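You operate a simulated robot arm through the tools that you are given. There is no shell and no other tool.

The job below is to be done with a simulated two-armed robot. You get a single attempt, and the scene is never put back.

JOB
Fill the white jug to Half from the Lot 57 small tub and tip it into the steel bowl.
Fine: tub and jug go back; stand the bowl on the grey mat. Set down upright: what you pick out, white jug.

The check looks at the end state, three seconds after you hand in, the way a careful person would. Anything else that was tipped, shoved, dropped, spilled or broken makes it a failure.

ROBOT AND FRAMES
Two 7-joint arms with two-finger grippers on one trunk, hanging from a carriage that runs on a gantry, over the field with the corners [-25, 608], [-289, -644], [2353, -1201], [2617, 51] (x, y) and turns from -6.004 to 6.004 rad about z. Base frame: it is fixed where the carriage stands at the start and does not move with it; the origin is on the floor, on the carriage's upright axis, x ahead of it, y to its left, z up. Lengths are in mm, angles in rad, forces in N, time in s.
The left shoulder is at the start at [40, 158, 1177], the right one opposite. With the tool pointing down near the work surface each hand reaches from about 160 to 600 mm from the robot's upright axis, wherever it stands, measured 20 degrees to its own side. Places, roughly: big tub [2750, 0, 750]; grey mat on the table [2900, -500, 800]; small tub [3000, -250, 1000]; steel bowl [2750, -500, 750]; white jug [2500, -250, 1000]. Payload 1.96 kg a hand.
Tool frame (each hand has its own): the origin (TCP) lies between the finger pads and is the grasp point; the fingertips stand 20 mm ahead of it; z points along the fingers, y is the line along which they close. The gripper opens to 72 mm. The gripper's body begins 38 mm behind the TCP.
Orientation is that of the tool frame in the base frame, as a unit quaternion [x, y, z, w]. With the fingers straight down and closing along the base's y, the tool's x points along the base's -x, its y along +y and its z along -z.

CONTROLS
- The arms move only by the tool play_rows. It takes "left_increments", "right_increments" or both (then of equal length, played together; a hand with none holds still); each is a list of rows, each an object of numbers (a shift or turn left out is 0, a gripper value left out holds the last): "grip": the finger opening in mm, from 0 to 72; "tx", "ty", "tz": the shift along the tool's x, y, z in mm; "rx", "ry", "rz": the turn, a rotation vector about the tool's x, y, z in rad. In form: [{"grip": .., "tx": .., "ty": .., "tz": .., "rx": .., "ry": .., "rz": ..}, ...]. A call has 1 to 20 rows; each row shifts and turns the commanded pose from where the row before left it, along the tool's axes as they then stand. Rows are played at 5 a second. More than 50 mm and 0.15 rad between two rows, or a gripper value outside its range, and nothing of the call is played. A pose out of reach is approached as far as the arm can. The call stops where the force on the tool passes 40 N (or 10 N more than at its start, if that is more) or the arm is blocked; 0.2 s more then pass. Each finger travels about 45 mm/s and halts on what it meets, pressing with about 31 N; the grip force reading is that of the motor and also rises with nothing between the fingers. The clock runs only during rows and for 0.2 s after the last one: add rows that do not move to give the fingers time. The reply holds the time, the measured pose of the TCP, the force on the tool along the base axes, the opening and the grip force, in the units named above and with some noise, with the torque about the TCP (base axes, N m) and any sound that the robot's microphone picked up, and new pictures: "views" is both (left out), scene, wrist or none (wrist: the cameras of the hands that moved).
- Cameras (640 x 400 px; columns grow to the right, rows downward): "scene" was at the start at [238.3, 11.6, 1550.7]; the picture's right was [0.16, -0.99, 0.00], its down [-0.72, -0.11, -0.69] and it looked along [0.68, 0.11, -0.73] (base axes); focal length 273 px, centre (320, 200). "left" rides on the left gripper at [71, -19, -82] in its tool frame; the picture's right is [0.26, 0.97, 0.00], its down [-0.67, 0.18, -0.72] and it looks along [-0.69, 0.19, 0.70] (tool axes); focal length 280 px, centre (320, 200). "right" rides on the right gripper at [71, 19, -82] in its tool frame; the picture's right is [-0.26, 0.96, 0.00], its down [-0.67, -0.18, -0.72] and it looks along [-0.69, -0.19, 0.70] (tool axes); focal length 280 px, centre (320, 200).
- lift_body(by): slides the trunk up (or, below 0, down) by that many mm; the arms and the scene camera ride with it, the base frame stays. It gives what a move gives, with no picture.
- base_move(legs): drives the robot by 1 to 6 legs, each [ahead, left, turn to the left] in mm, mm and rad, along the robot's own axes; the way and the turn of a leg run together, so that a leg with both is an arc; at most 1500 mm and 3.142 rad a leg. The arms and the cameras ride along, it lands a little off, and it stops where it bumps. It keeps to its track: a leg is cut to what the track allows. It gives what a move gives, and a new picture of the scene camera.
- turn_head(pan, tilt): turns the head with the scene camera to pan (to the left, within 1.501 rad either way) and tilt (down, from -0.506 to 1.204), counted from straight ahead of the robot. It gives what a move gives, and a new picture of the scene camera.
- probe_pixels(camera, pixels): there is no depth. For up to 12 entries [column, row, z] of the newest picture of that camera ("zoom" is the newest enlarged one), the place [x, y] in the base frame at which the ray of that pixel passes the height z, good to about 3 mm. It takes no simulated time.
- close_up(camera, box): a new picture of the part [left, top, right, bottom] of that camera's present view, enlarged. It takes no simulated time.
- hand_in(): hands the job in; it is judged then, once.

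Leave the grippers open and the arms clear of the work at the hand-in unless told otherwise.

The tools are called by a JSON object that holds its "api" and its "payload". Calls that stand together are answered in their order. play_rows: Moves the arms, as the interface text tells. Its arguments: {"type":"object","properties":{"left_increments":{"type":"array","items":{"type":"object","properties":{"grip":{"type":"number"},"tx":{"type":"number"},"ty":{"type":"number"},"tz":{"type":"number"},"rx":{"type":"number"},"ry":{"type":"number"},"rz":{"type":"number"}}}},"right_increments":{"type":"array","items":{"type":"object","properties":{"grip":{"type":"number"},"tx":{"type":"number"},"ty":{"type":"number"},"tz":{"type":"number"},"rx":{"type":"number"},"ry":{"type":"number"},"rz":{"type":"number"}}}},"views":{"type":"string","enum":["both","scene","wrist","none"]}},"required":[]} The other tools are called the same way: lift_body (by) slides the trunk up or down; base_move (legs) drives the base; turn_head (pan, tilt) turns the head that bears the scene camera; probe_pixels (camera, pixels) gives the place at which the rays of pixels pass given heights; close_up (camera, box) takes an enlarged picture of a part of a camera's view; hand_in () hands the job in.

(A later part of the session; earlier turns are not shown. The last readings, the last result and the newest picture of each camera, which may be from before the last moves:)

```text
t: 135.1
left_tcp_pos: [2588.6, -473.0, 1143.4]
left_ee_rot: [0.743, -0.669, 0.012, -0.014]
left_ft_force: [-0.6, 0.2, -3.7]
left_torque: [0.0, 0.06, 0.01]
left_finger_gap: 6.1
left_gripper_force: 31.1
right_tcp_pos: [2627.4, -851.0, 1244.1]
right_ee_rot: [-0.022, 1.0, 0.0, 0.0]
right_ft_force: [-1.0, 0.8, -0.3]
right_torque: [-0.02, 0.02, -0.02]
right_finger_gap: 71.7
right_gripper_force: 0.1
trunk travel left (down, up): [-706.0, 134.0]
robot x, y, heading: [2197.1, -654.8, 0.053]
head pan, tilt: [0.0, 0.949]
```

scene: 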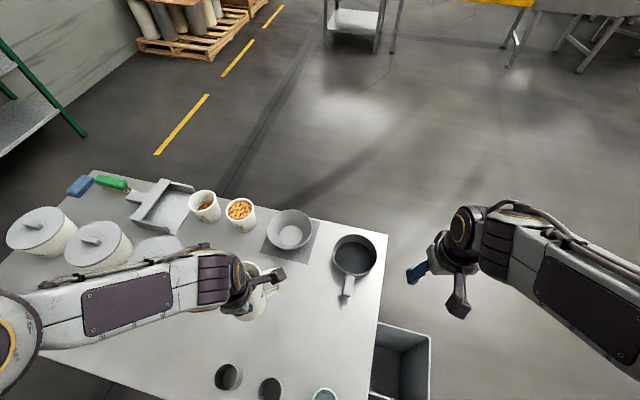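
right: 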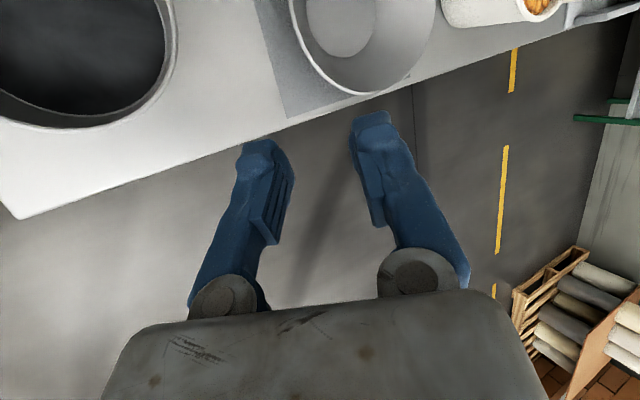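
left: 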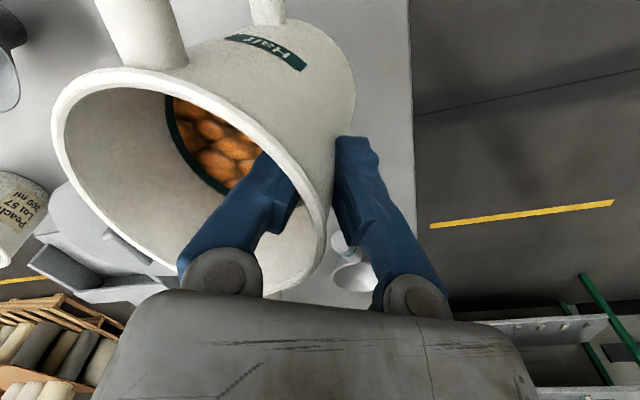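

Extend the arm 55 mm forward, then drive ahead 221 and right 110 to bring the jug beside the bowl.

{"api": "play_rows", "payload": {"left_increments": [{"tx": 1.7, "ty": -27.5}, {"tx": 1.7, "ty": -27.5}, {}], "views": "none"}}

{"api": "base_move", "payload": {"legs": [[0, -110, 0], [221, 0, 0]]}}

{"api": "turn_head", "payload": {"pan": 0.1, "tilt": 1.1}}

```text
t: 135.9
left_tcp_pos: [2642.8, -470.6, 1145.9]
left_ee_rot: [0.743, -0.669, 0.013, -0.015]
left_ft_force: [-1.0, 0.6, -3.4]
left_torque: [-0.04, 0.14, -0.01]
left_finger_gap: 5.9
left_gripper_force: 30.7
right_tcp_pos: [2627.8, -853.0, 1244.7]
right_ee_rot: [-0.023, 1.0, 0.0, 0.0]
right_ft_force: [1.2, -0.3, 0.3]
right_torque: [0.0, 0.01, 0.01]
right_finger_gap: 72.0
right_gripper_force: 0.1
trunk travel left (down, up): [-706.0, 134.0]
robot x, y, heading: [2201.4, -653.8, 0.043]
head pan, tilt: [0.0, 0.949]
```

```text
t: 138.4
left_tcp_pos: [2871.1, -567.8, 1146.2]
left_ee_rot: [0.744, -0.668, 0.013, -0.015]
left_ft_force: [-0.3, -0.1, -3.5]
left_torque: [-0.02, 0.12, 0.01]
left_finger_gap: 6.2
left_gripper_force: 30.8
right_tcp_pos: [2854.9, -951.9, 1244.1]
right_ee_rot: [-0.023, 1.0, 0.001, 0.0]
right_ft_force: [0.3, -0.1, -0.2]
right_torque: [-0.01, -0.01, 0.01]
right_finger_gap: 71.9
right_gripper_force: 0.1
trunk travel left (down, up): [-706.0, 134.0]
robot x, y, heading: [2431.5, -750.6, 0.046]
head pan, tilt: [0.0, 0.949]
```

scene: 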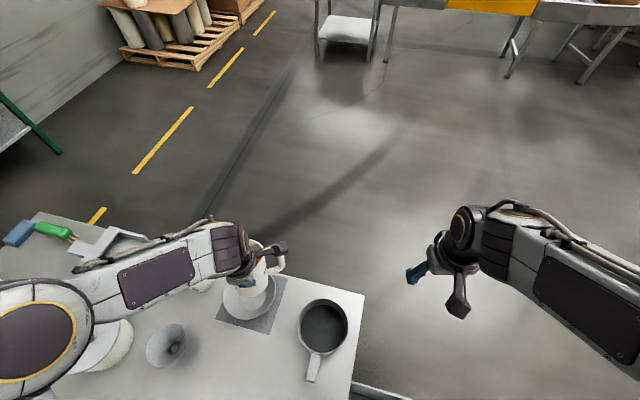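

```text
t: 139.1
left_tcp_pos: [2870.8, -568.7, 1146.3]
left_ee_rot: [0.744, -0.668, 0.012, -0.014]
left_ft_force: [0.6, -0.1, -3.2]
left_torque: [0.0, 0.14, -0.02]
left_finger_gap: 6.0
left_gripper_force: 31.8
right_tcp_pos: [2855.8, -950.1, 1243.9]
right_ee_rot: [-0.024, 1.0, 0.0, -0.001]
right_ft_force: [0.2, -0.6, 0.7]
right_torque: [0.01, -0.01, 0.01]
right_finger_gap: 71.8
right_gripper_force: 0.1
trunk travel left (down, up): [-706.0, 134.0]
robot x, y, heading: [2425.6, -750.8, 0.047]
head pan, tilt: [0.099, 1.1]
```

scene: 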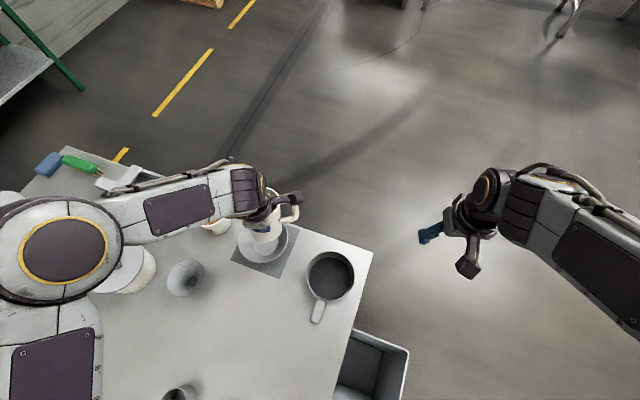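

The jug is over the bowl's right part as planned. Lower the trunk 80 mm (TCP ≈1066), then begin tilting to 0.7 rad.

{"api": "lift_body", "payload": {"by": -80}}

{"api": "play_rows", "payload": {"left_increments": [{"ry": 0.14}, {"ry": 0.14}, {"ry": 0.14}, {"ry": 0.14}, {"ry": 0.14}, {}], "views": "both"}}

{"api": "close_up", "payload": {"camera": "scene", "box": [200, 170, 340, 290]}}

```text
t: 140.3
left_tcp_pos: [2869.7, -568.7, 1066.3]
left_ee_rot: [0.744, -0.668, 0.013, -0.014]
left_ft_force: [0.4, 0.2, -3.7]
left_torque: [-0.01, 0.1, 0.03]
left_finger_gap: 6.2
left_gripper_force: 30.9
right_tcp_pos: [2853.6, -949.7, 1164.5]
right_ee_rot: [-0.024, 1.0, 0.0, 0.001]
right_ft_force: [0.6, 0.1, 0.1]
right_torque: [0.0, 0.03, -0.02]
right_finger_gap: 72.1
right_gripper_force: 0.0
trunk travel left (down, up): [-626.0, 214.0]
robot x, y, heading: [2425.2, -752.4, 0.044]
head pan, tilt: [0.099, 1.1]
```

```text
t: 141.7
left_tcp_pos: [2870.0, -569.0, 1065.9]
left_ee_rot: [0.693, -0.633, 0.268, 0.217]
left_ft_force: [0.2, 0.0, -3.5]
left_torque: [0.08, 0.12, 0.02]
left_finger_gap: 5.8
left_gripper_force: 31.0
right_tcp_pos: [2855.4, -950.4, 1165.0]
right_ee_rot: [-0.023, 1.0, -0.001, 0.0]
right_ft_force: [-0.1, -0.5, 0.1]
right_torque: [0.0, -0.02, -0.01]
right_finger_gap: 72.3
right_gripper_force: 0.0
trunk travel left (down, up): [-626.0, 214.0]
robot x, y, heading: [2429.8, -749.0, 0.047]
head pan, tilt: [0.099, 1.1]
```

scene: 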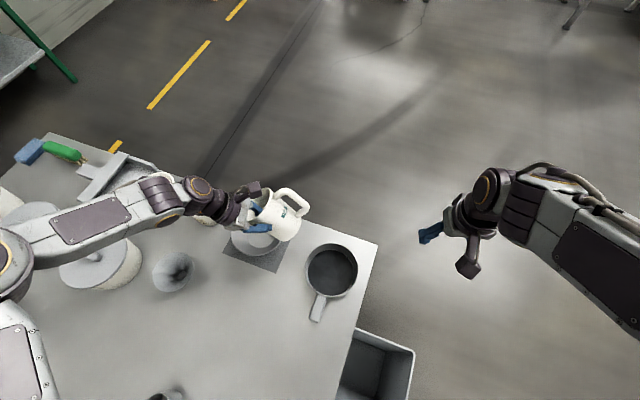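
left: 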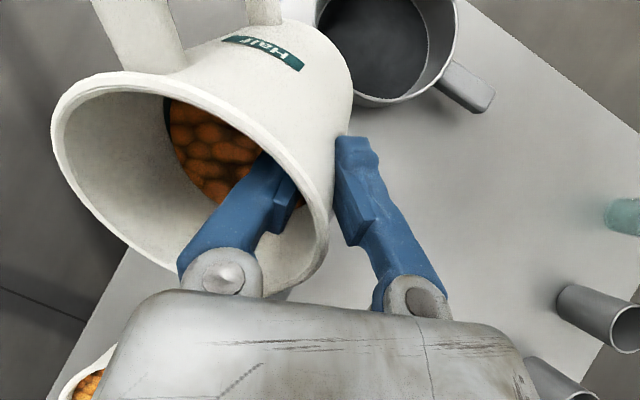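

```text
3.33 times, centred on (270, 230) of scene
```

zoom: 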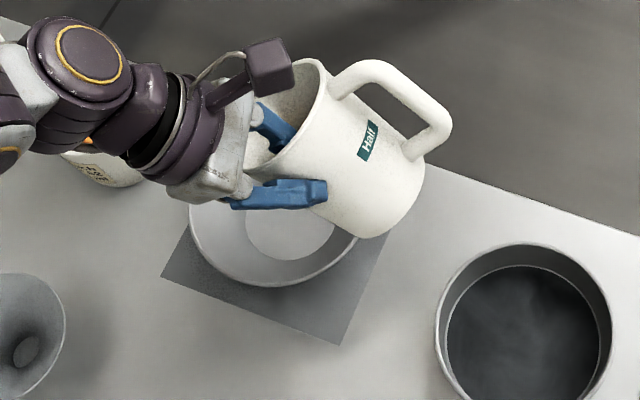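

The jug's mouth is over the bowl with the lip by calculation above the bowl centre. Tilt on to 1.0 rad while lowering 36 mm.

{"api": "play_rows", "payload": {"left_increments": [{"tx": -8.3, "tz": 8.7, "ry": 0.1}, {"tx": -9.0, "tz": 7.9, "ry": 0.1}, {"tx": -9.7, "tz": 7.0, "ry": 0.1}, {}, {}], "views": "both"}}

{"api": "close_up", "payload": {"camera": "scene", "box": [200, 170, 340, 290]}}

```text
t: 142.9
left_tcp_pos: [2871.5, -567.2, 1029.5]
left_ee_rot: [0.646, -0.593, 0.368, 0.308]
left_ft_force: [0.3, 0.7, -3.4]
left_torque: [0.08, 0.12, 0.01]
left_finger_gap: 5.9
left_gripper_force: 30.8
right_tcp_pos: [2855.6, -950.3, 1165.1]
right_ee_rot: [-0.023, 1.0, 0.0, -0.001]
right_ft_force: [-0.3, 0.3, 0.7]
right_torque: [0.0, 0.0, -0.04]
right_finger_gap: 72.2
right_gripper_force: 0.1
trunk travel left (down, up): [-626.0, 214.0]
robot x, y, heading: [2430.6, -752.3, 0.048]
head pan, tilt: [0.099, 1.1]
```

scene: 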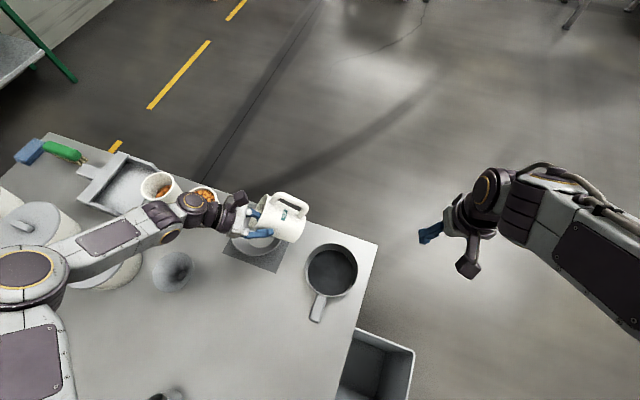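
left: 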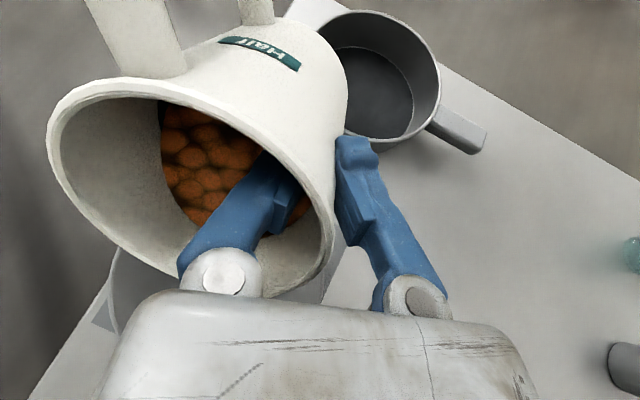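

```text
3.33 times, centred on (270, 230) of scene
```

zoom: 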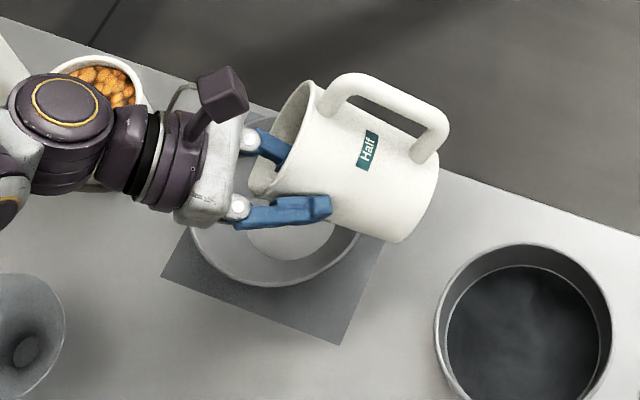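

Probe the spout tip (zoom ≈(256,190)) against the bowl centre (2905,-510).

{"api": "probe_pixels", "payload": {"camera": "zoom", "pixels": [[256, 190, 990], [305, 85, 1030], [275, 220, 903], [190, 215, 903], [362, 235, 903]]}}

```text
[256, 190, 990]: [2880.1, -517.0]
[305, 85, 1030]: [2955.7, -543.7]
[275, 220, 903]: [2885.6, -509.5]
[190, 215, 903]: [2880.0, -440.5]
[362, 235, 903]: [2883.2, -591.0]
```

The spout is ~25 mm nearer to me than the bowl centre; move forward 20 mm, then tilt to ≈1.2 rad and hold.

{"api": "play_rows", "payload": {"left_increments": [{"ty": -20}, {"ry": 0.1}, {"ry": 0.1}, {}, {}, {}], "views": "both"}}

{"api": "close_up", "payload": {"camera": "scene", "box": [200, 170, 340, 290]}}

```text
t: 144.3
left_tcp_pos: [2890.6, -565.1, 1031.0]
left_ee_rot: [0.606, -0.559, 0.431, 0.366]
left_ft_force: [0.0, -0.2, -4.1]
left_torque: [0.14, 0.1, -0.01]
left_finger_gap: 6.0
left_gripper_force: 31.2
right_tcp_pos: [2855.3, -949.5, 1165.0]
right_ee_rot: [-0.024, 1.0, 0.0, -0.001]
right_ft_force: [-0.9, -0.3, 0.2]
right_torque: [0.02, 0.01, 0.0]
right_finger_gap: 72.1
right_gripper_force: 0.0
trunk travel left (down, up): [-626.0, 214.0]
robot x, y, heading: [2425.1, -754.0, 0.046]
head pan, tilt: [0.099, 1.1]
```

scene: 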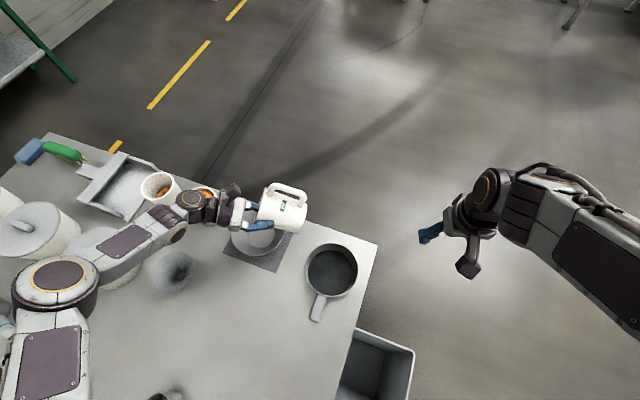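
left: 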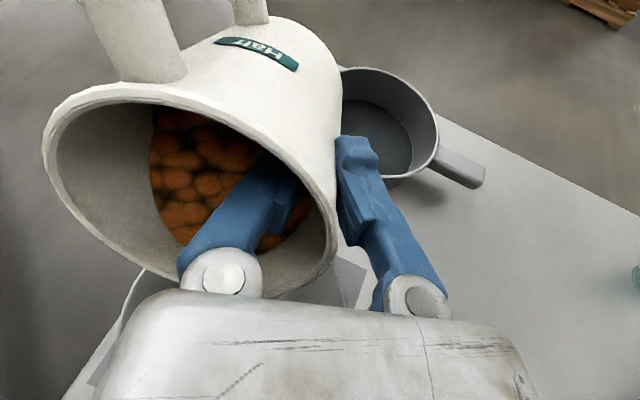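

```text
3.33 times, centred on (270, 230) of scene
```

zoom: 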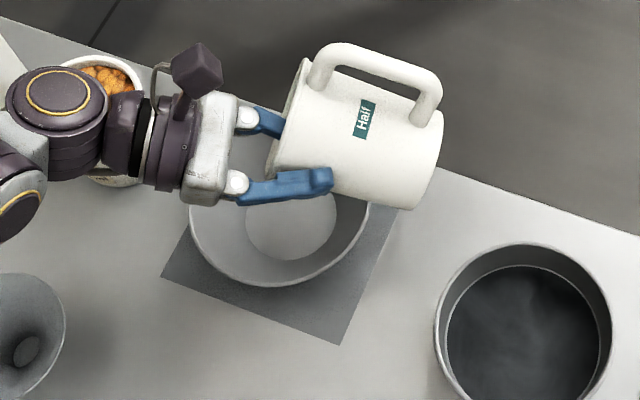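

{"api": "probe_pixels", "payload": {"camera": "zoom", "pixels": [[268, 172, 980], [272, 160, 980], [300, 62, 1030], [188, 215, 903], [370, 210, 903], [280, 287, 903]]}}

```text
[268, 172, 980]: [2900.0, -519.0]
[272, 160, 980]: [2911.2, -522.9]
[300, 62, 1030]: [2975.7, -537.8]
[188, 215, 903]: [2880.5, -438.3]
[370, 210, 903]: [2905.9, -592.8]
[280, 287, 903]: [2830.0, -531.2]
```

Spout ≈(2900,-519), nicely over the bowl's middle. Tilt to ≈1.35 rad and hold.

{"api": "play_rows", "payload": {"left_increments": [{"tx": -1, "tz": -3.3, "ry": 0.075}, {"tx": -1, "tz": -3.3, "ry": 0.075}, {}, {}, {}, {}], "views": "both"}}

{"api": "close_up", "payload": {"camera": "scene", "box": [200, 170, 340, 290]}}

```text
t: 145.7
left_tcp_pos: [2890.2, -558.3, 1030.7]
left_ee_rot: [0.573, -0.531, 0.474, 0.406]
left_ft_force: [-1.4, -0.4, -2.7]
left_torque: [0.1, 0.16, -0.05]
left_finger_gap: 6.1
left_gripper_force: 30.9
right_tcp_pos: [2856.2, -949.7, 1164.4]
right_ee_rot: [-0.024, 1.0, -0.001, -0.002]
right_ft_force: [-0.2, 0.5, -0.7]
right_torque: [-0.03, 0.02, -0.02]
right_finger_gap: 72.1
right_gripper_force: 0.2
trunk travel left (down, up): [-626.0, 214.0]
robot x, y, heading: [2426.0, -749.0, 0.048]
head pan, tilt: [0.099, 1.1]
```

scene: 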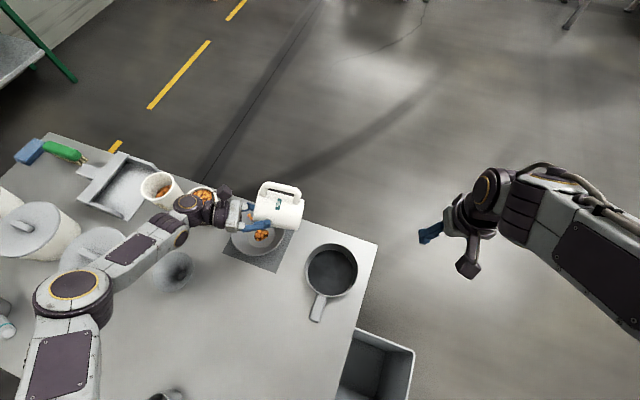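
left: 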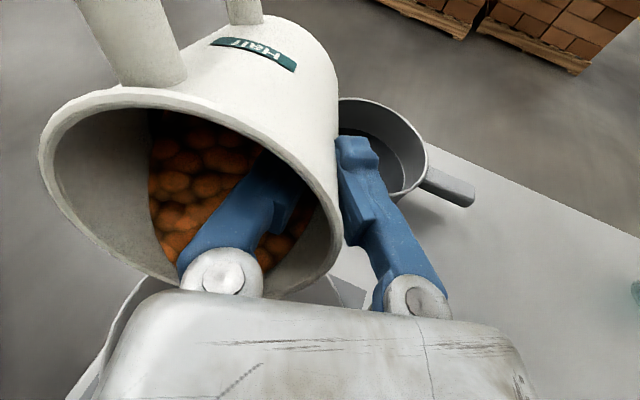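

```text
3.33 times, centred on (270, 230) of scene
```

zoom: 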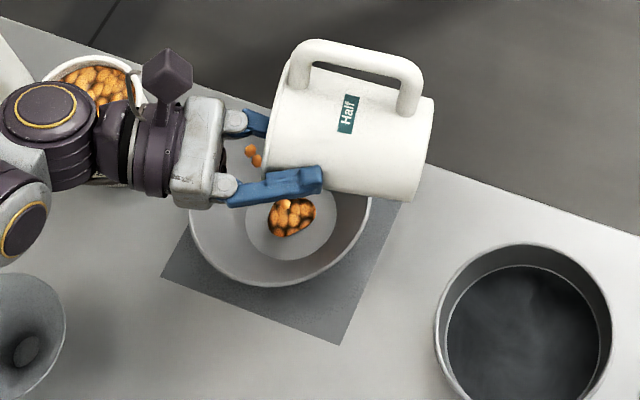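

Pieces drop right into the bowl's middle. Continue to ≈1.5 rad, and hold a second.

{"api": "play_rows", "payload": {"left_increments": [{"tx": -0.5, "tz": -3, "ry": 0.075}, {"tx": -0.5, "tz": -3, "ry": 0.075}, {}, {}, {}, {}], "views": "scene"}}

{"api": "close_up", "payload": {"camera": "scene", "box": [200, 170, 340, 290]}}

```text
t: 147.1
left_tcp_pos: [2889.1, -553.0, 1031.6]
left_ee_rot: [0.535, -0.499, 0.516, 0.446]
left_ft_force: [0.7, -0.1, -1.9]
left_torque: [0.09, 0.15, 0.02]
left_finger_gap: 6.1
left_gripper_force: 30.6
right_tcp_pos: [2855.0, -951.5, 1165.7]
right_ee_rot: [-0.024, 1.0, 0.0, 0.0]
right_ft_force: [0.3, -0.6, -0.2]
right_torque: [-0.02, -0.01, 0.02]
right_finger_gap: 72.1
right_gripper_force: 0.0
trunk travel left (down, up): [-626.0, 214.0]
robot x, y, heading: [2428.8, -752.0, 0.047]
head pan, tilt: [0.099, 1.1]
```

scene: 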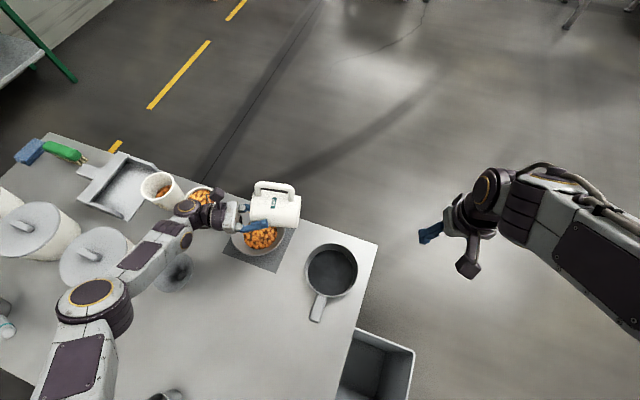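

```text
3.33 times, centred on (270, 230) of scene
```

zoom: 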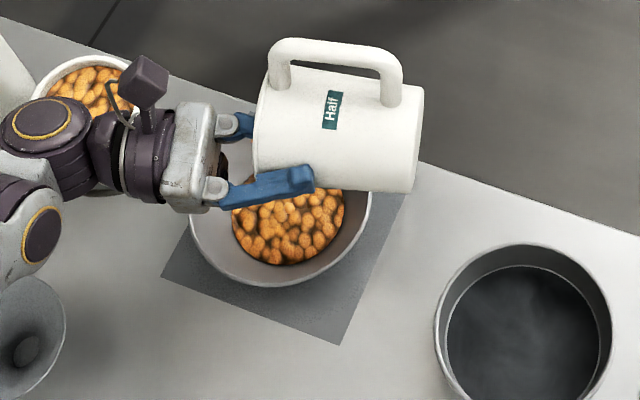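

Most of it is in the bowl. Raise the trunk 40 mm for wrist clearance, then tilt on to ≈1.75 rad.

{"api": "lift_body", "payload": {"by": 40}}

{"api": "play_rows", "payload": {"left_increments": [{"tz": -4.5, "ry": 0.085}, {"tz": -4.5, "ry": 0.085}, {"tz": -4.5, "ry": 0.085}, {}, {}, {}], "views": "both"}}

{"api": "close_up", "payload": {"camera": "scene", "box": [190, 160, 330, 280]}}

```text
t: 147.9
left_tcp_pos: [2889.8, -551.9, 1072.4]
left_ee_rot: [0.535, -0.499, 0.516, 0.445]
left_ft_force: [-0.1, -0.8, -2.4]
left_torque: [0.1, 0.06, 0.0]
left_finger_gap: 6.2
left_gripper_force: 30.8
right_tcp_pos: [2854.3, -950.8, 1203.7]
right_ee_rot: [-0.024, 1.0, 0.0, -0.002]
right_ft_force: [0.8, 0.3, -0.1]
right_torque: [-0.03, 0.01, -0.03]
right_finger_gap: 71.9
right_gripper_force: 0.1
trunk travel left (down, up): [-666.0, 174.0]
robot x, y, heading: [2427.7, -747.1, 0.047]
head pan, tilt: [0.099, 1.1]
```

```text
t: 149.3
left_tcp_pos: [2888.9, -538.4, 1070.7]
left_ee_rot: [0.465, -0.438, 0.58, 0.505]
left_ft_force: [0.7, 0.0, -1.5]
left_torque: [0.03, 0.08, 0.0]
left_finger_gap: 6.1
left_gripper_force: 30.9
right_tcp_pos: [2855.4, -950.1, 1205.2]
right_ee_rot: [-0.024, 1.0, 0.0, 0.0]
right_ft_force: [0.2, -0.4, -0.1]
right_torque: [-0.02, -0.01, -0.02]
right_finger_gap: 72.0
right_gripper_force: 0.0
trunk travel left (down, up): [-666.0, 174.0]
robot x, y, heading: [2427.3, -754.3, 0.048]
head pan, tilt: [0.099, 1.1]
```

scene: 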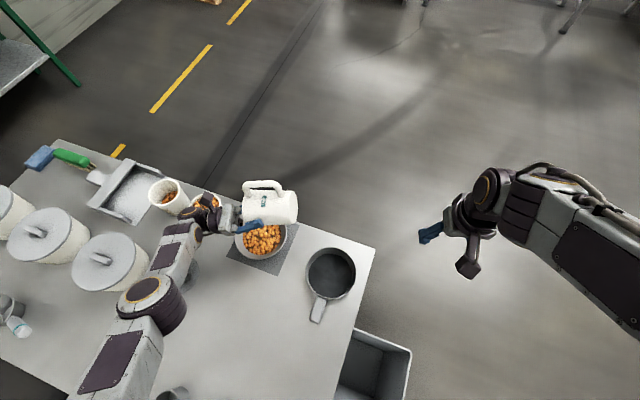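
left: 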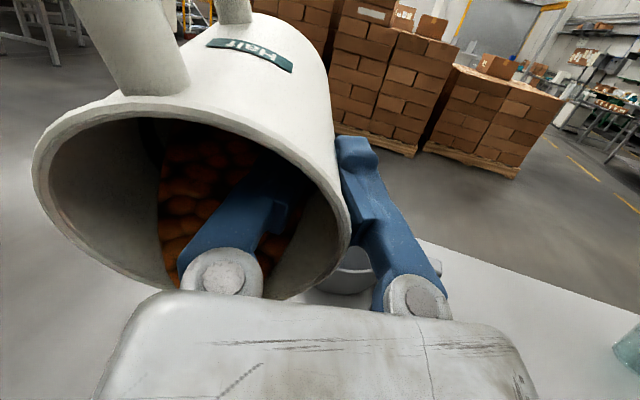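

```text
3.33 times, centred on (260, 220) of scene
```

zoom: 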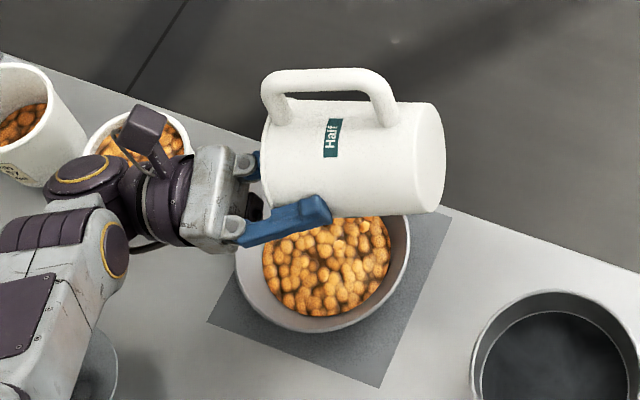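

Some pieces remain inside the jug (seen in the wrist view). Raise 30 mm more and tilt to ≈2.0 rad.

{"api": "lift_body", "payload": {"by": 35}}

{"api": "play_rows", "payload": {"left_increments": [{"tz": -4.5, "tx": 0.8, "ry": 0.085}, {"tz": -4.5, "tx": 1.2, "ry": 0.085}, {"tz": -4.5, "tx": 1.5, "ry": 0.085}, {}, {}, {}, {}], "views": "both"}}

{"api": "close_up", "payload": {"camera": "scene", "box": [190, 160, 330, 280]}}

```text
t: 150.1
left_tcp_pos: [2888.0, -538.1, 1106.2]
left_ee_rot: [0.465, -0.439, 0.579, 0.506]
left_ft_force: [-1.0, -0.3, -0.8]
left_torque: [0.03, 0.09, 0.03]
left_finger_gap: 6.1
left_gripper_force: 30.8
right_tcp_pos: [2855.5, -950.3, 1239.0]
right_ee_rot: [-0.023, 1.0, 0.001, -0.001]
right_ft_force: [-0.1, 0.4, 0.0]
right_torque: [-0.01, 0.03, 0.0]
right_finger_gap: 71.9
right_gripper_force: 0.0
trunk travel left (down, up): [-701.0, 139.0]
robot x, y, heading: [2426.0, -753.1, 0.048]
head pan, tilt: [0.099, 1.1]
```

```text
t: 151.7
left_tcp_pos: [2864.6, -535.5, 1122.3]
left_ee_rot: [0.388, -0.37, 0.635, 0.557]
left_ft_force: [0.4, -1.2, 0.0]
left_torque: [-0.01, 0.04, -0.01]
left_finger_gap: 5.9
left_gripper_force: 31.0
left hand out of reach, approached as far as the arm can: row 1, 2, 3
right_tcp_pos: [2855.4, -949.8, 1239.4]
right_ee_rot: [-0.023, 1.0, 0.0, 0.0]
right_ft_force: [0.2, 0.4, 0.6]
right_torque: [-0.02, -0.01, -0.01]
right_finger_gap: 72.1
right_gripper_force: 0.1
trunk travel left (down, up): [-701.0, 139.0]
robot x, y, heading: [2429.3, -748.3, 0.044]
head pan, tilt: [0.099, 1.1]
```

scene: 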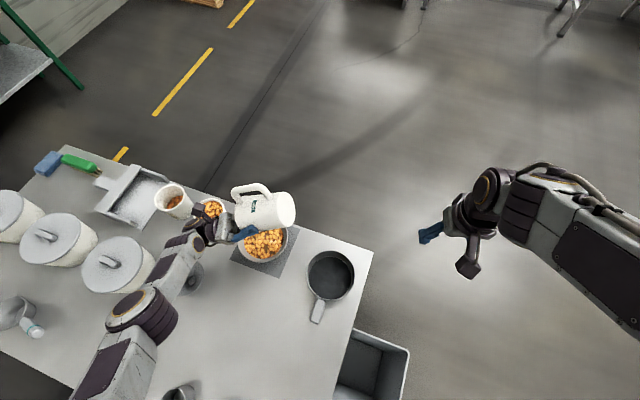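
left: 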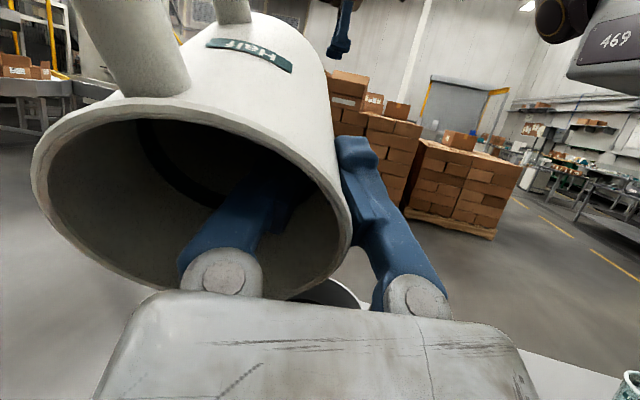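

```text
3.33 times, centred on (260, 220) of scene
```

zoom: 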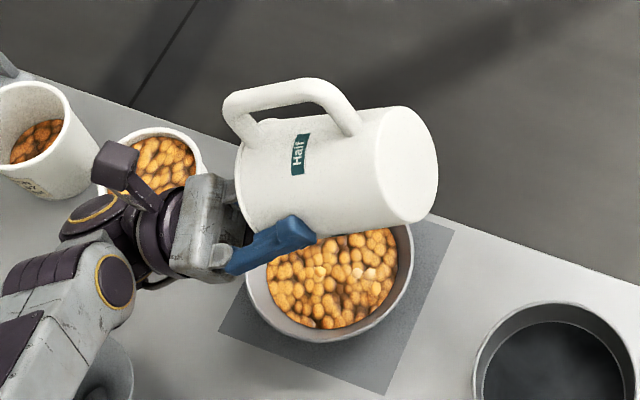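

The jug looks empty now (wrist view interior dark). Enlarge the wrist view to make sure, and check around the bowl.

{"api": "close_up", "payload": {"camera": "left", "box": [30, 90, 370, 300]}}

{"api": "close_up", "payload": {"camera": "scene", "box": [215, 200, 320, 280]}}

```text
1.88 times, centred on (200, 195) of left
```

zoom: 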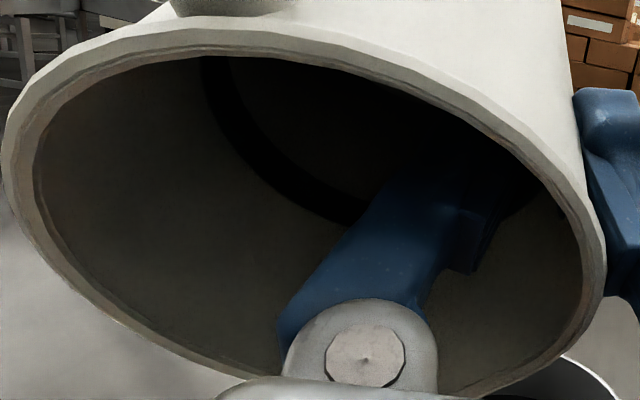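

```text
5.00 times, centred on (268, 240) of scene
```

zoom: 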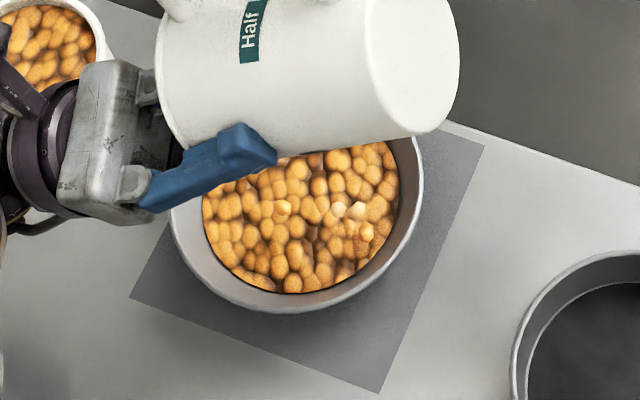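

Empty, and nothing spilled around the bowl. Turn the jug back upright at this height.

{"api": "play_rows", "payload": {"left_increments": [{"ry": -0.1435}, {"ry": -0.1435}, {"ry": -0.1435}, {"ry": -0.1435}, {"ry": -0.1435}, {"ry": -0.1435}, {"ry": -0.1435}, {"ry": -0.1435}, {"ry": -0.1435}, {"ry": -0.1435}, {"ry": -0.1435}, {"ry": -0.1435}, {"ry": -0.1435}, {"ry": -0.1435}, {"ty": 20}, {"ty": 30}, {}], "views": "both"}}

{"api": "close_up", "payload": {"camera": "scene", "box": [190, 160, 330, 280]}}

```text
t: 155.3
left_tcp_pos: [2814.4, -540.3, 1121.1]
left_ee_rot: [0.744, -0.668, 0.013, -0.014]
left_ft_force: [-0.1, 0.0, -1.5]
left_torque: [0.03, 0.04, -0.02]
left_finger_gap: 5.9
left_gripper_force: 31.1
right_tcp_pos: [2855.7, -951.3, 1241.2]
right_ee_rot: [-0.024, 1.0, -0.001, 0.001]
right_ft_force: [-0.1, 0.0, -0.2]
right_torque: [-0.02, -0.01, 0.01]
right_finger_gap: 71.8
right_gripper_force: 0.0
trunk travel left (down, up): [-701.0, 139.0]
robot x, y, heading: [2423.1, -748.6, 0.042]
head pan, tilt: [0.099, 1.1]
```

scene: 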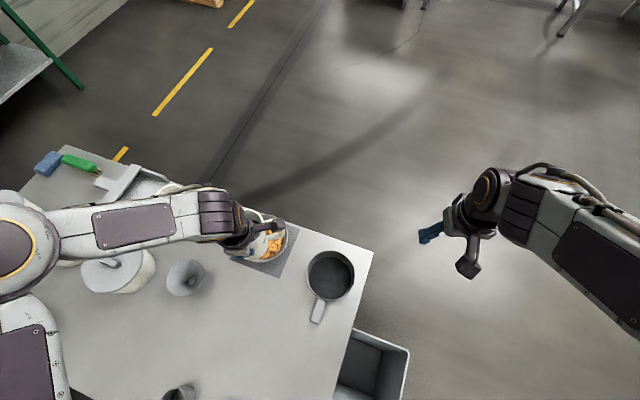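
left: 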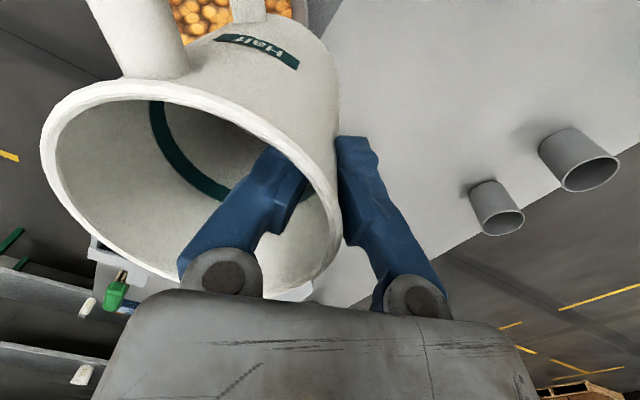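

```text
3.33 times, centred on (260, 220) of scene
```

zoom: 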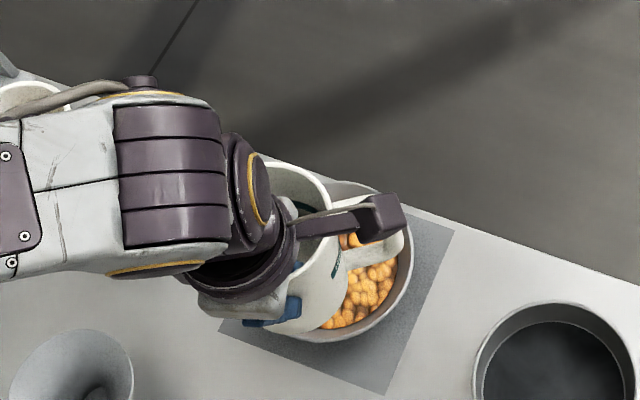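

The jug is upright and empty. Retrace the way: back 221, left 110, turn right 0.835 rad, then back 530 / left 340 to the jug's old place.

{"api": "base_move", "payload": {"legs": [[-221, 0, 0], [0, 110, 0], [0, 0, -0.835], [-530, 340, 0]]}}

{"api": "turn_head", "payload": {"pan": 0.25, "tilt": 1.0}}

```text
t: 163.1
left_tcp_pos: [2488.9, -177.0, 1120.8]
left_ee_rot: [-0.406, 0.914, -0.018, 0.006]
left_ft_force: [-0.8, -0.5, -1.4]
left_torque: [0.04, 0.05, -0.02]
left_finger_gap: 6.0
left_gripper_force: 31.0
right_tcp_pos: [2211.3, -481.5, 1240.2]
right_ee_rot: [0.386, 0.922, -0.001, -0.001]
right_ft_force: [-0.4, -0.3, -0.6]
right_torque: [-0.01, 0.01, 0.01]
right_finger_gap: 71.9
right_gripper_force: 0.1
trunk travel left (down, up): [-701.0, 139.0]
robot x, y, heading: [2072.7, -31.6, -0.792]
head pan, tilt: [0.099, 1.1]
```

scene: 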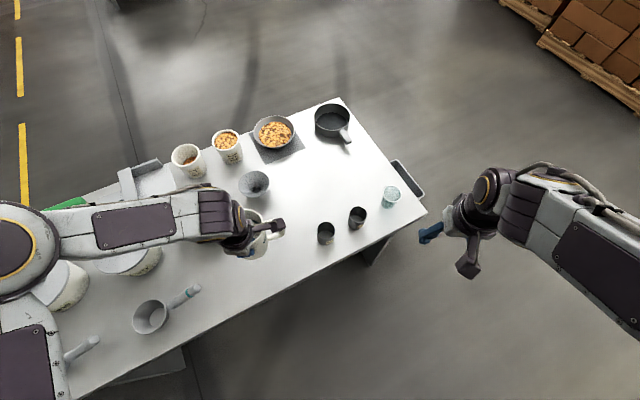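

```text
t: 163.8
left_tcp_pos: [2488.6, -176.3, 1120.7]
left_ee_rot: [-0.407, 0.913, -0.018, 0.006]
left_ft_force: [-0.3, 0.1, -0.3]
left_torque: [0.03, 0.01, 0.0]
left_finger_gap: 6.0
left_gripper_force: 31.1
right_tcp_pos: [2208.9, -481.7, 1240.8]
right_ee_rot: [0.386, 0.923, 0.0, 0.0]
right_ft_force: [-0.8, 0.2, 0.5]
right_torque: [-0.01, -0.01, 0.0]
right_finger_gap: 71.7
right_gripper_force: 0.1
trunk travel left (down, up): [-701.0, 139.0]
robot x, y, heading: [2073.6, -28.9, -0.793]
head pan, tilt: [0.25, 1.0]
```

scene: 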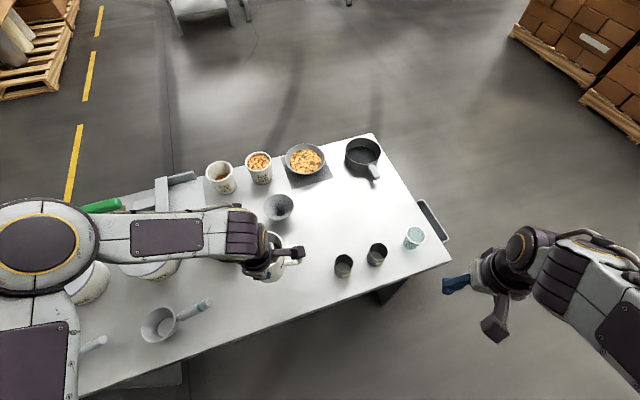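

The hand is back over the jug's old place (2489,-176). Turn +0.17 rad about the fingers to undo the yaw slip, lower the trunk 150 mm, and look.

{"api": "play_rows", "payload": {"left_increments": [{"rz": 0.085}, {"rz": 0.085}, {}], "views": "none"}}

{"api": "lift_body", "payload": {"by": -150}}

{"api": "close_up", "payload": {"camera": "scene", "box": [230, 210, 330, 290]}}

{"api": "close_up", "payload": {"camera": "left", "box": [0, 0, 640, 400]}}

```text
t: 164.6
left_tcp_pos: [2488.2, -177.3, 1120.8]
left_ee_rot: [-0.328, 0.945, -0.018, 0.009]
left_ft_force: [0.1, -0.6, -0.4]
left_torque: [0.05, 0.04, -0.01]
left_finger_gap: 6.0
left_gripper_force: 30.9
right_tcp_pos: [2212.1, -480.7, 1240.8]
right_ee_rot: [0.386, 0.922, 0.0, 0.0]
right_ft_force: [0.7, 0.6, 0.2]
right_torque: [-0.03, -0.02, 0.0]
right_finger_gap: 71.8
right_gripper_force: 0.1
trunk travel left (down, up): [-701.0, 139.0]
robot x, y, heading: [2075.1, -31.8, -0.785]
head pan, tilt: [0.25, 1.0]
```

```text
t: 166.4
left_tcp_pos: [2487.9, -177.3, 970.9]
left_ee_rot: [-0.328, 0.945, -0.017, 0.009]
left_ft_force: [0.4, -0.7, -1.0]
left_torque: [0.02, 0.05, -0.01]
left_finger_gap: 6.1
left_gripper_force: 31.3
right_tcp_pos: [2211.7, -481.5, 1090.0]
right_ee_rot: [0.385, 0.923, 0.0, 0.0]
right_ft_force: [0.0, 0.0, -0.4]
right_torque: [0.01, -0.01, 0.03]
right_finger_gap: 71.8
right_gripper_force: 0.0
trunk travel left (down, up): [-551.0, 289.0]
robot x, y, heading: [2072.9, -31.0, -0.792]
head pan, tilt: [0.25, 1.0]
```

```text
5.00 times, centred on (280, 250) of scene
```

zoom: 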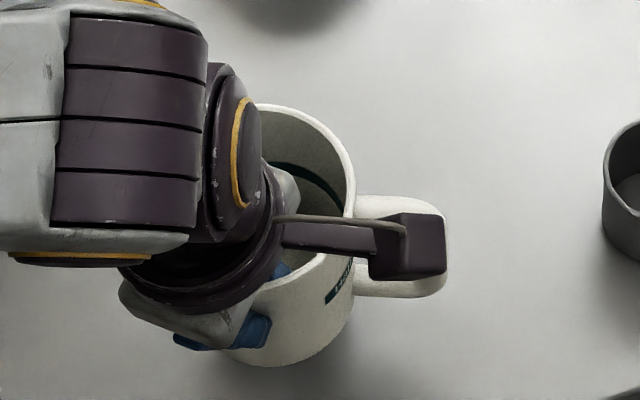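

```text
1.00 times, centred on (320, 200) of left (not enlarged: the box is as wide or as high as the picture)
```

zoom: 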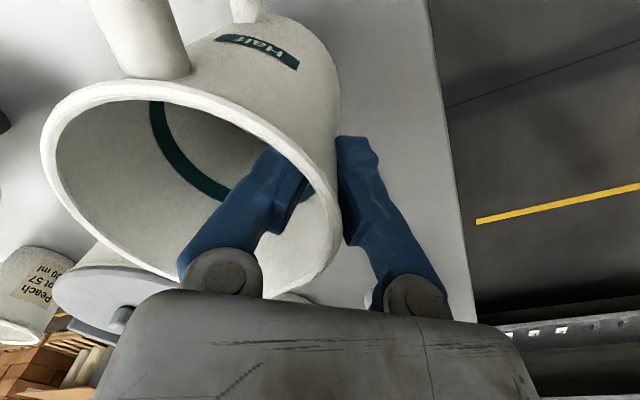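

Probe the held jug's rim: right edge (355,190), far edge (270,103), centre estimate (253,203) at z≈991; handle end (440,250).

{"api": "probe_pixels", "payload": {"camera": "zoom", "pixels": [[355, 190, 991], [270, 103, 991], [325, 130, 991], [253, 203, 991], [442, 225, 975], [440, 285, 940]]}}

```text
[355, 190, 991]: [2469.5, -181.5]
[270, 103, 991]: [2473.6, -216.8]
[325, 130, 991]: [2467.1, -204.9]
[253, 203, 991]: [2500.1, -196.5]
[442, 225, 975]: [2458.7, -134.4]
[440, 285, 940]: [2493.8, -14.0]
```

Those probes used the wrist zoom; redo with the scene zoom as the newest.

{"api": "close_up", "payload": {"camera": "scene", "box": [230, 210, 330, 290]}}

{"api": "probe_pixels", "payload": {"camera": "zoom", "pixels": [[355, 190, 991], [270, 103, 991], [325, 130, 991], [253, 203, 991], [442, 225, 975], [440, 285, 940]]}}

```text
5.00 times, centred on (280, 250) of scene
```

zoom: 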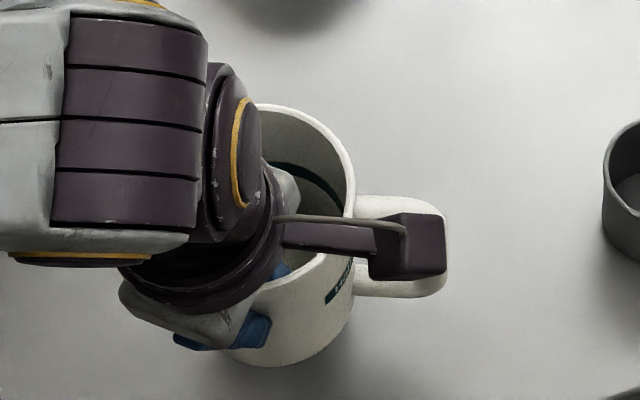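

```text
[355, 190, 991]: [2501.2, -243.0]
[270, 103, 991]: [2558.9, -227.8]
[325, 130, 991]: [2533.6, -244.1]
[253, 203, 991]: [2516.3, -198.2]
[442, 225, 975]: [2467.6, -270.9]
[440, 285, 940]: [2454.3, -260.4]
```

Held jug's centre ≈(2521,-200), handle ≈227° as originally; target centre (2523,-207). Shift 7 mm and lower 32 mm.

{"api": "play_rows", "payload": {"left_increments": [{"tx": 2.7, "ty": -6.7}, {"ty": 0.4, "tz": 11}, {"ty": 0.4, "tz": 11}, {"ty": 0.4, "tz": 10}, {}], "views": "scene"}}

{"api": "play_rows", "payload": {"left_increments": [{"tz": 3}, {}], "views": "none"}}

```text
t: 167.6
left_tcp_pos: [2491.3, -183.1, 938.4]
left_ee_rot: [-0.328, 0.944, -0.017, 0.009]
left_ft_force: [-0.4, 0.2, -1.2]
left_torque: [0.06, 0.04, 0.0]
left_finger_gap: 6.2
left_gripper_force: 31.0
right_tcp_pos: [2210.9, -480.6, 1090.1]
right_ee_rot: [0.385, 0.923, 0.001, 0.0]
right_ft_force: [-0.8, 0.5, -0.8]
right_torque: [0.01, -0.04, -0.05]
right_finger_gap: 72.0
right_gripper_force: 0.1
trunk travel left (down, up): [-551.0, 289.0]
robot x, y, heading: [2071.5, -30.8, -0.796]
head pan, tilt: [0.25, 1.0]
```

scene: 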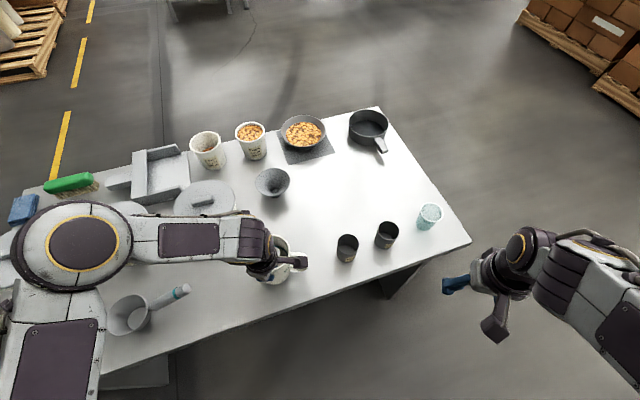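

```text
t: 168.2
left_tcp_pos: [2490.9, -183.3, 934.0]
left_ee_rot: [-0.328, 0.944, -0.017, 0.009]
left_ft_force: [0.3, -0.2, -0.4]
left_torque: [0.02, 0.05, -0.03]
left_finger_gap: 6.0
left_gripper_force: 30.7
right_tcp_pos: [2210.2, -480.6, 1089.2]
right_ee_rot: [0.387, 0.922, 0.0, 0.0]
right_ft_force: [0.9, -0.5, -0.1]
right_torque: [0.0, 0.03, -0.03]
right_finger_gap: 71.8
right_gripper_force: 0.2
trunk travel left (down, up): [-551.0, 289.0]
robot x, y, heading: [2072.3, -28.8, -0.793]
head pan, tilt: [0.25, 1.0]
```

Still free. Go down 2 mm at a time until contact.

{"api": "play_rows", "payload": {"left_increments": [{"tz": 2}, {}], "views": "none"}}

{"api": "play_rows", "payload": {"left_increments": [{"tz": 2}, {}], "views": "none"}}

```text
t: 168.8
left_tcp_pos: [2491.2, -183.3, 933.7]
left_ee_rot: [-0.328, 0.945, -0.017, 0.008]
left_ft_force: [-0.6, 0.7, -0.6]
left_torque: [0.05, 0.02, 0.01]
left_finger_gap: 6.0
left_gripper_force: 30.7
right_tcp_pos: [2210.8, -481.8, 1089.4]
right_ee_rot: [0.386, 0.922, -0.001, 0.0]
right_ft_force: [-0.8, 1.2, 0.1]
right_torque: [0.01, 0.01, 0.04]
right_finger_gap: 72.0
right_gripper_force: 0.1
trunk travel left (down, up): [-551.0, 289.0]
robot x, y, heading: [2074.9, -26.0, -0.796]
head pan, tilt: [0.25, 1.0]
```

```text
t: 169.4
left_tcp_pos: [2491.4, -184.6, 930.4]
left_ee_rot: [-0.328, 0.944, -0.018, 0.009]
left_ft_force: [0.8, 0.0, 0.4]
left_torque: [0.03, -0.01, -0.02]
left_finger_gap: 6.3
left_gripper_force: 30.9
right_tcp_pos: [2211.2, -479.5, 1089.3]
right_ee_rot: [0.386, 0.922, 0.001, 0.0]
right_ft_force: [0.0, 0.2, -1.0]
right_torque: [0.0, -0.02, -0.03]
right_finger_gap: 72.0
right_gripper_force: 0.1
trunk travel left (down, up): [-551.0, 289.0]
robot x, y, heading: [2076.1, -32.1, -0.791]
head pan, tilt: [0.25, 1.0]
```

{"api": "play_rows", "payload": {"left_increments": [{"tz": 1.5}, {}], "views": "wrist"}}

```text
t: 170.0
left_tcp_pos: [2491.7, -184.3, 930.1]
left_ee_rot: [-0.328, 0.944, -0.017, 0.009]
left_ft_force: [-1.6, 1.3, 7.8]
left_torque: [-0.11, 0.17, -0.02]
left_finger_gap: 6.1
left_gripper_force: 31.0
right_tcp_pos: [2211.2, -481.6, 1090.2]
right_ee_rot: [0.385, 0.923, 0.0, 0.0]
right_ft_force: [-0.1, -0.3, -0.2]
right_torque: [0.03, -0.03, -0.01]
right_finger_gap: 72.1
right_gripper_force: 0.1
trunk travel left (down, up): [-551.0, 289.0]
robot x, y, heading: [2073.1, -32.2, -0.792]
head pan, tilt: [0.25, 1.0]
```

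left: 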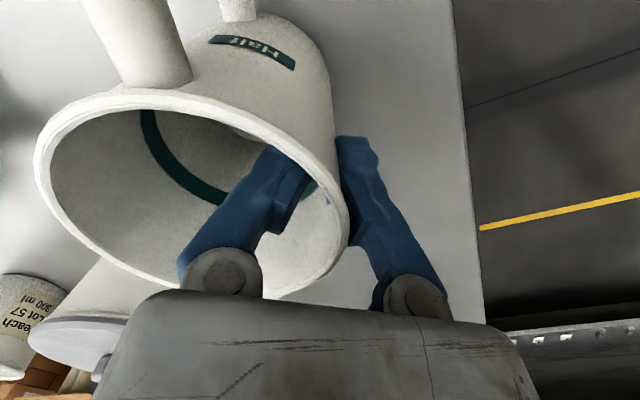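

Contact with the table (7.8 N). Open the fingers gently.

{"api": "play_rows", "payload": {"left_increments": [{"grip": 9}, {"grip": 14}, {"grip": 20}, {"grip": 28}, {}, {}], "views": "both"}}

{"api": "close_up", "payload": {"camera": "scene", "box": [230, 220, 330, 300]}}

```text
t: 171.4
left_tcp_pos: [2491.6, -184.4, 930.2]
left_ee_rot: [-0.327, 0.945, -0.017, 0.009]
left_ft_force: [-0.3, 0.1, -0.4]
left_torque: [-0.03, -0.01, 0.02]
left_finger_gap: 28.0
left_gripper_force: 0.1
right_tcp_pos: [2211.5, -481.9, 1089.6]
right_ee_rot: [0.386, 0.922, 0.0, 0.001]
right_ft_force: [0.2, 0.3, 0.4]
right_torque: [0.01, 0.0, -0.02]
right_finger_gap: 72.3
right_gripper_force: 0.1
trunk travel left (down, up): [-551.0, 289.0]
robot x, y, heading: [2076.1, -30.8, -0.791]
head pan, tilt: [0.25, 1.0]
```

scene: 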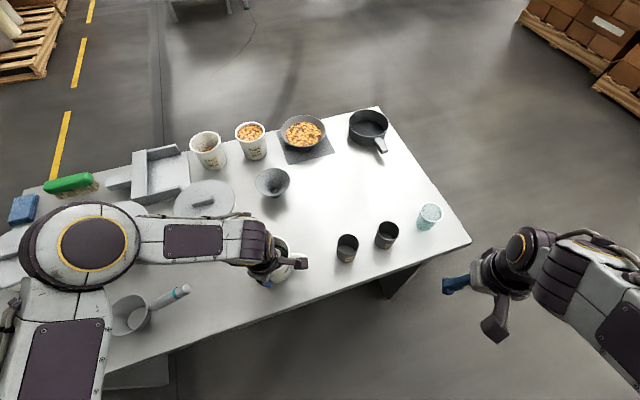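
left: 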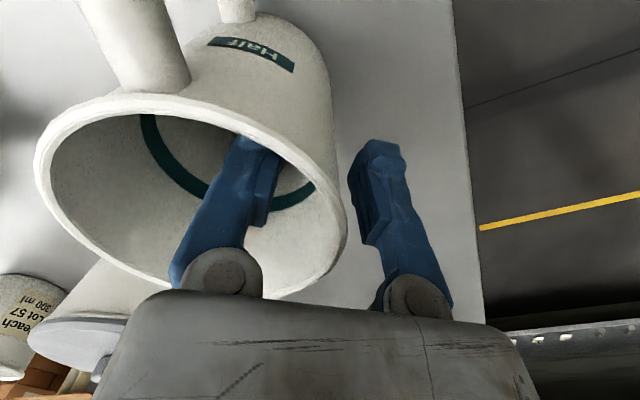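

```text
5.00 times, centred on (280, 260) of scene
```

zoom: 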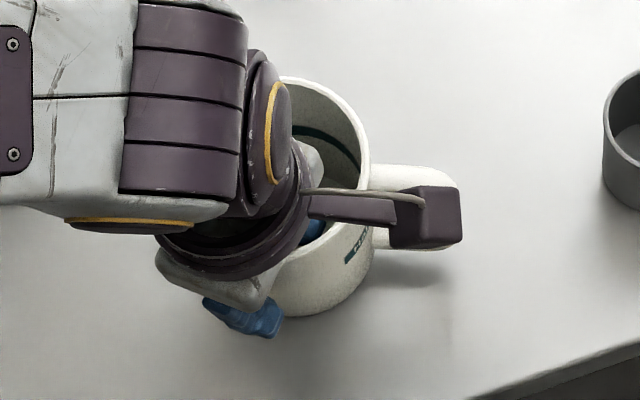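

Jug stands. Withdraw straight up.

{"api": "play_rows", "payload": {"left_increments": [{"ty": -0.5, "tz": -12}, {"ty": -0.6, "tz": -16}, {"ty": -0.8, "tz": -20}, {"ty": -1.2, "tz": -30}, {"ty": -1.6, "tz": -40}, {"ty": -1.6, "tz": -40}, {}], "views": "both"}}

{"api": "lift_body", "payload": {"by": 100}}

```text
t: 173.0
left_tcp_pos: [2488.8, -184.3, 1089.1]
left_ee_rot: [-0.328, 0.944, -0.018, 0.009]
left_ft_force: [-0.3, 0.3, 0.2]
left_torque: [-0.02, -0.01, -0.04]
left_finger_gap: 28.0
left_gripper_force: 0.0
right_tcp_pos: [2211.5, -480.9, 1089.1]
right_ee_rot: [0.387, 0.922, 0.0, 0.0]
right_ft_force: [-0.7, 0.2, 0.1]
right_torque: [0.01, 0.01, -0.02]
right_finger_gap: 72.0
right_gripper_force: 0.1
trunk travel left (down, up): [-551.0, 289.0]
robot x, y, heading: [2076.5, -29.2, -0.788]
head pan, tilt: [0.25, 1.0]
```

scene: 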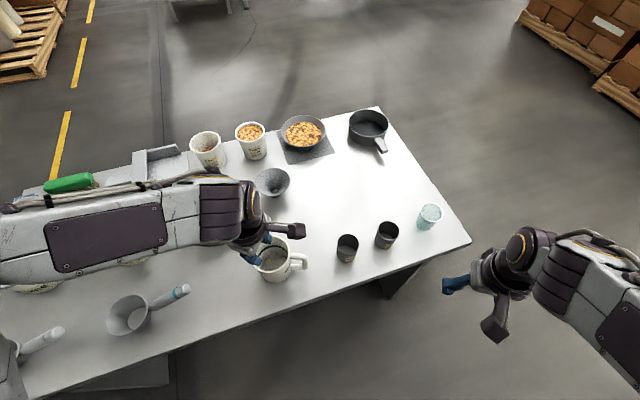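
left: 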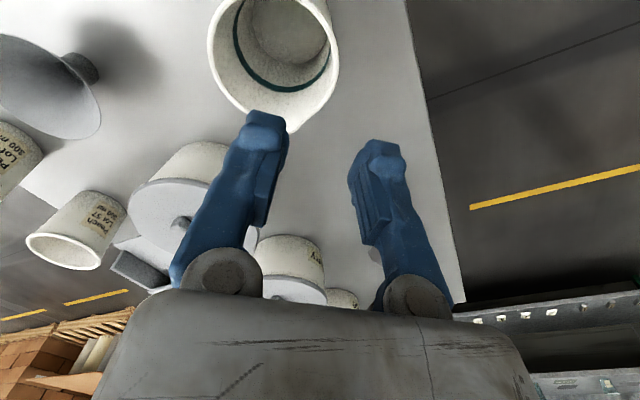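

```text
t: 174.3
left_tcp_pos: [2489.2, -185.8, 1187.0]
left_ee_rot: [-0.328, 0.945, -0.017, 0.008]
left_ft_force: [0.4, 0.2, -0.1]
left_torque: [0.02, 0.01, 0.02]
left_finger_gap: 28.0
left_gripper_force: 0.1
right_tcp_pos: [2211.4, -480.2, 1189.5]
right_ee_rot: [0.387, 0.922, 0.001, 0.0]
right_ft_force: [-0.5, -0.1, -0.6]
right_torque: [0.0, 0.01, 0.0]
right_finger_gap: 71.8
right_gripper_force: 0.1
trunk travel left (down, up): [-651.0, 189.0]
robot x, y, heading: [2072.9, -29.1, -0.795]
head pan, tilt: [0.25, 1.0]
```

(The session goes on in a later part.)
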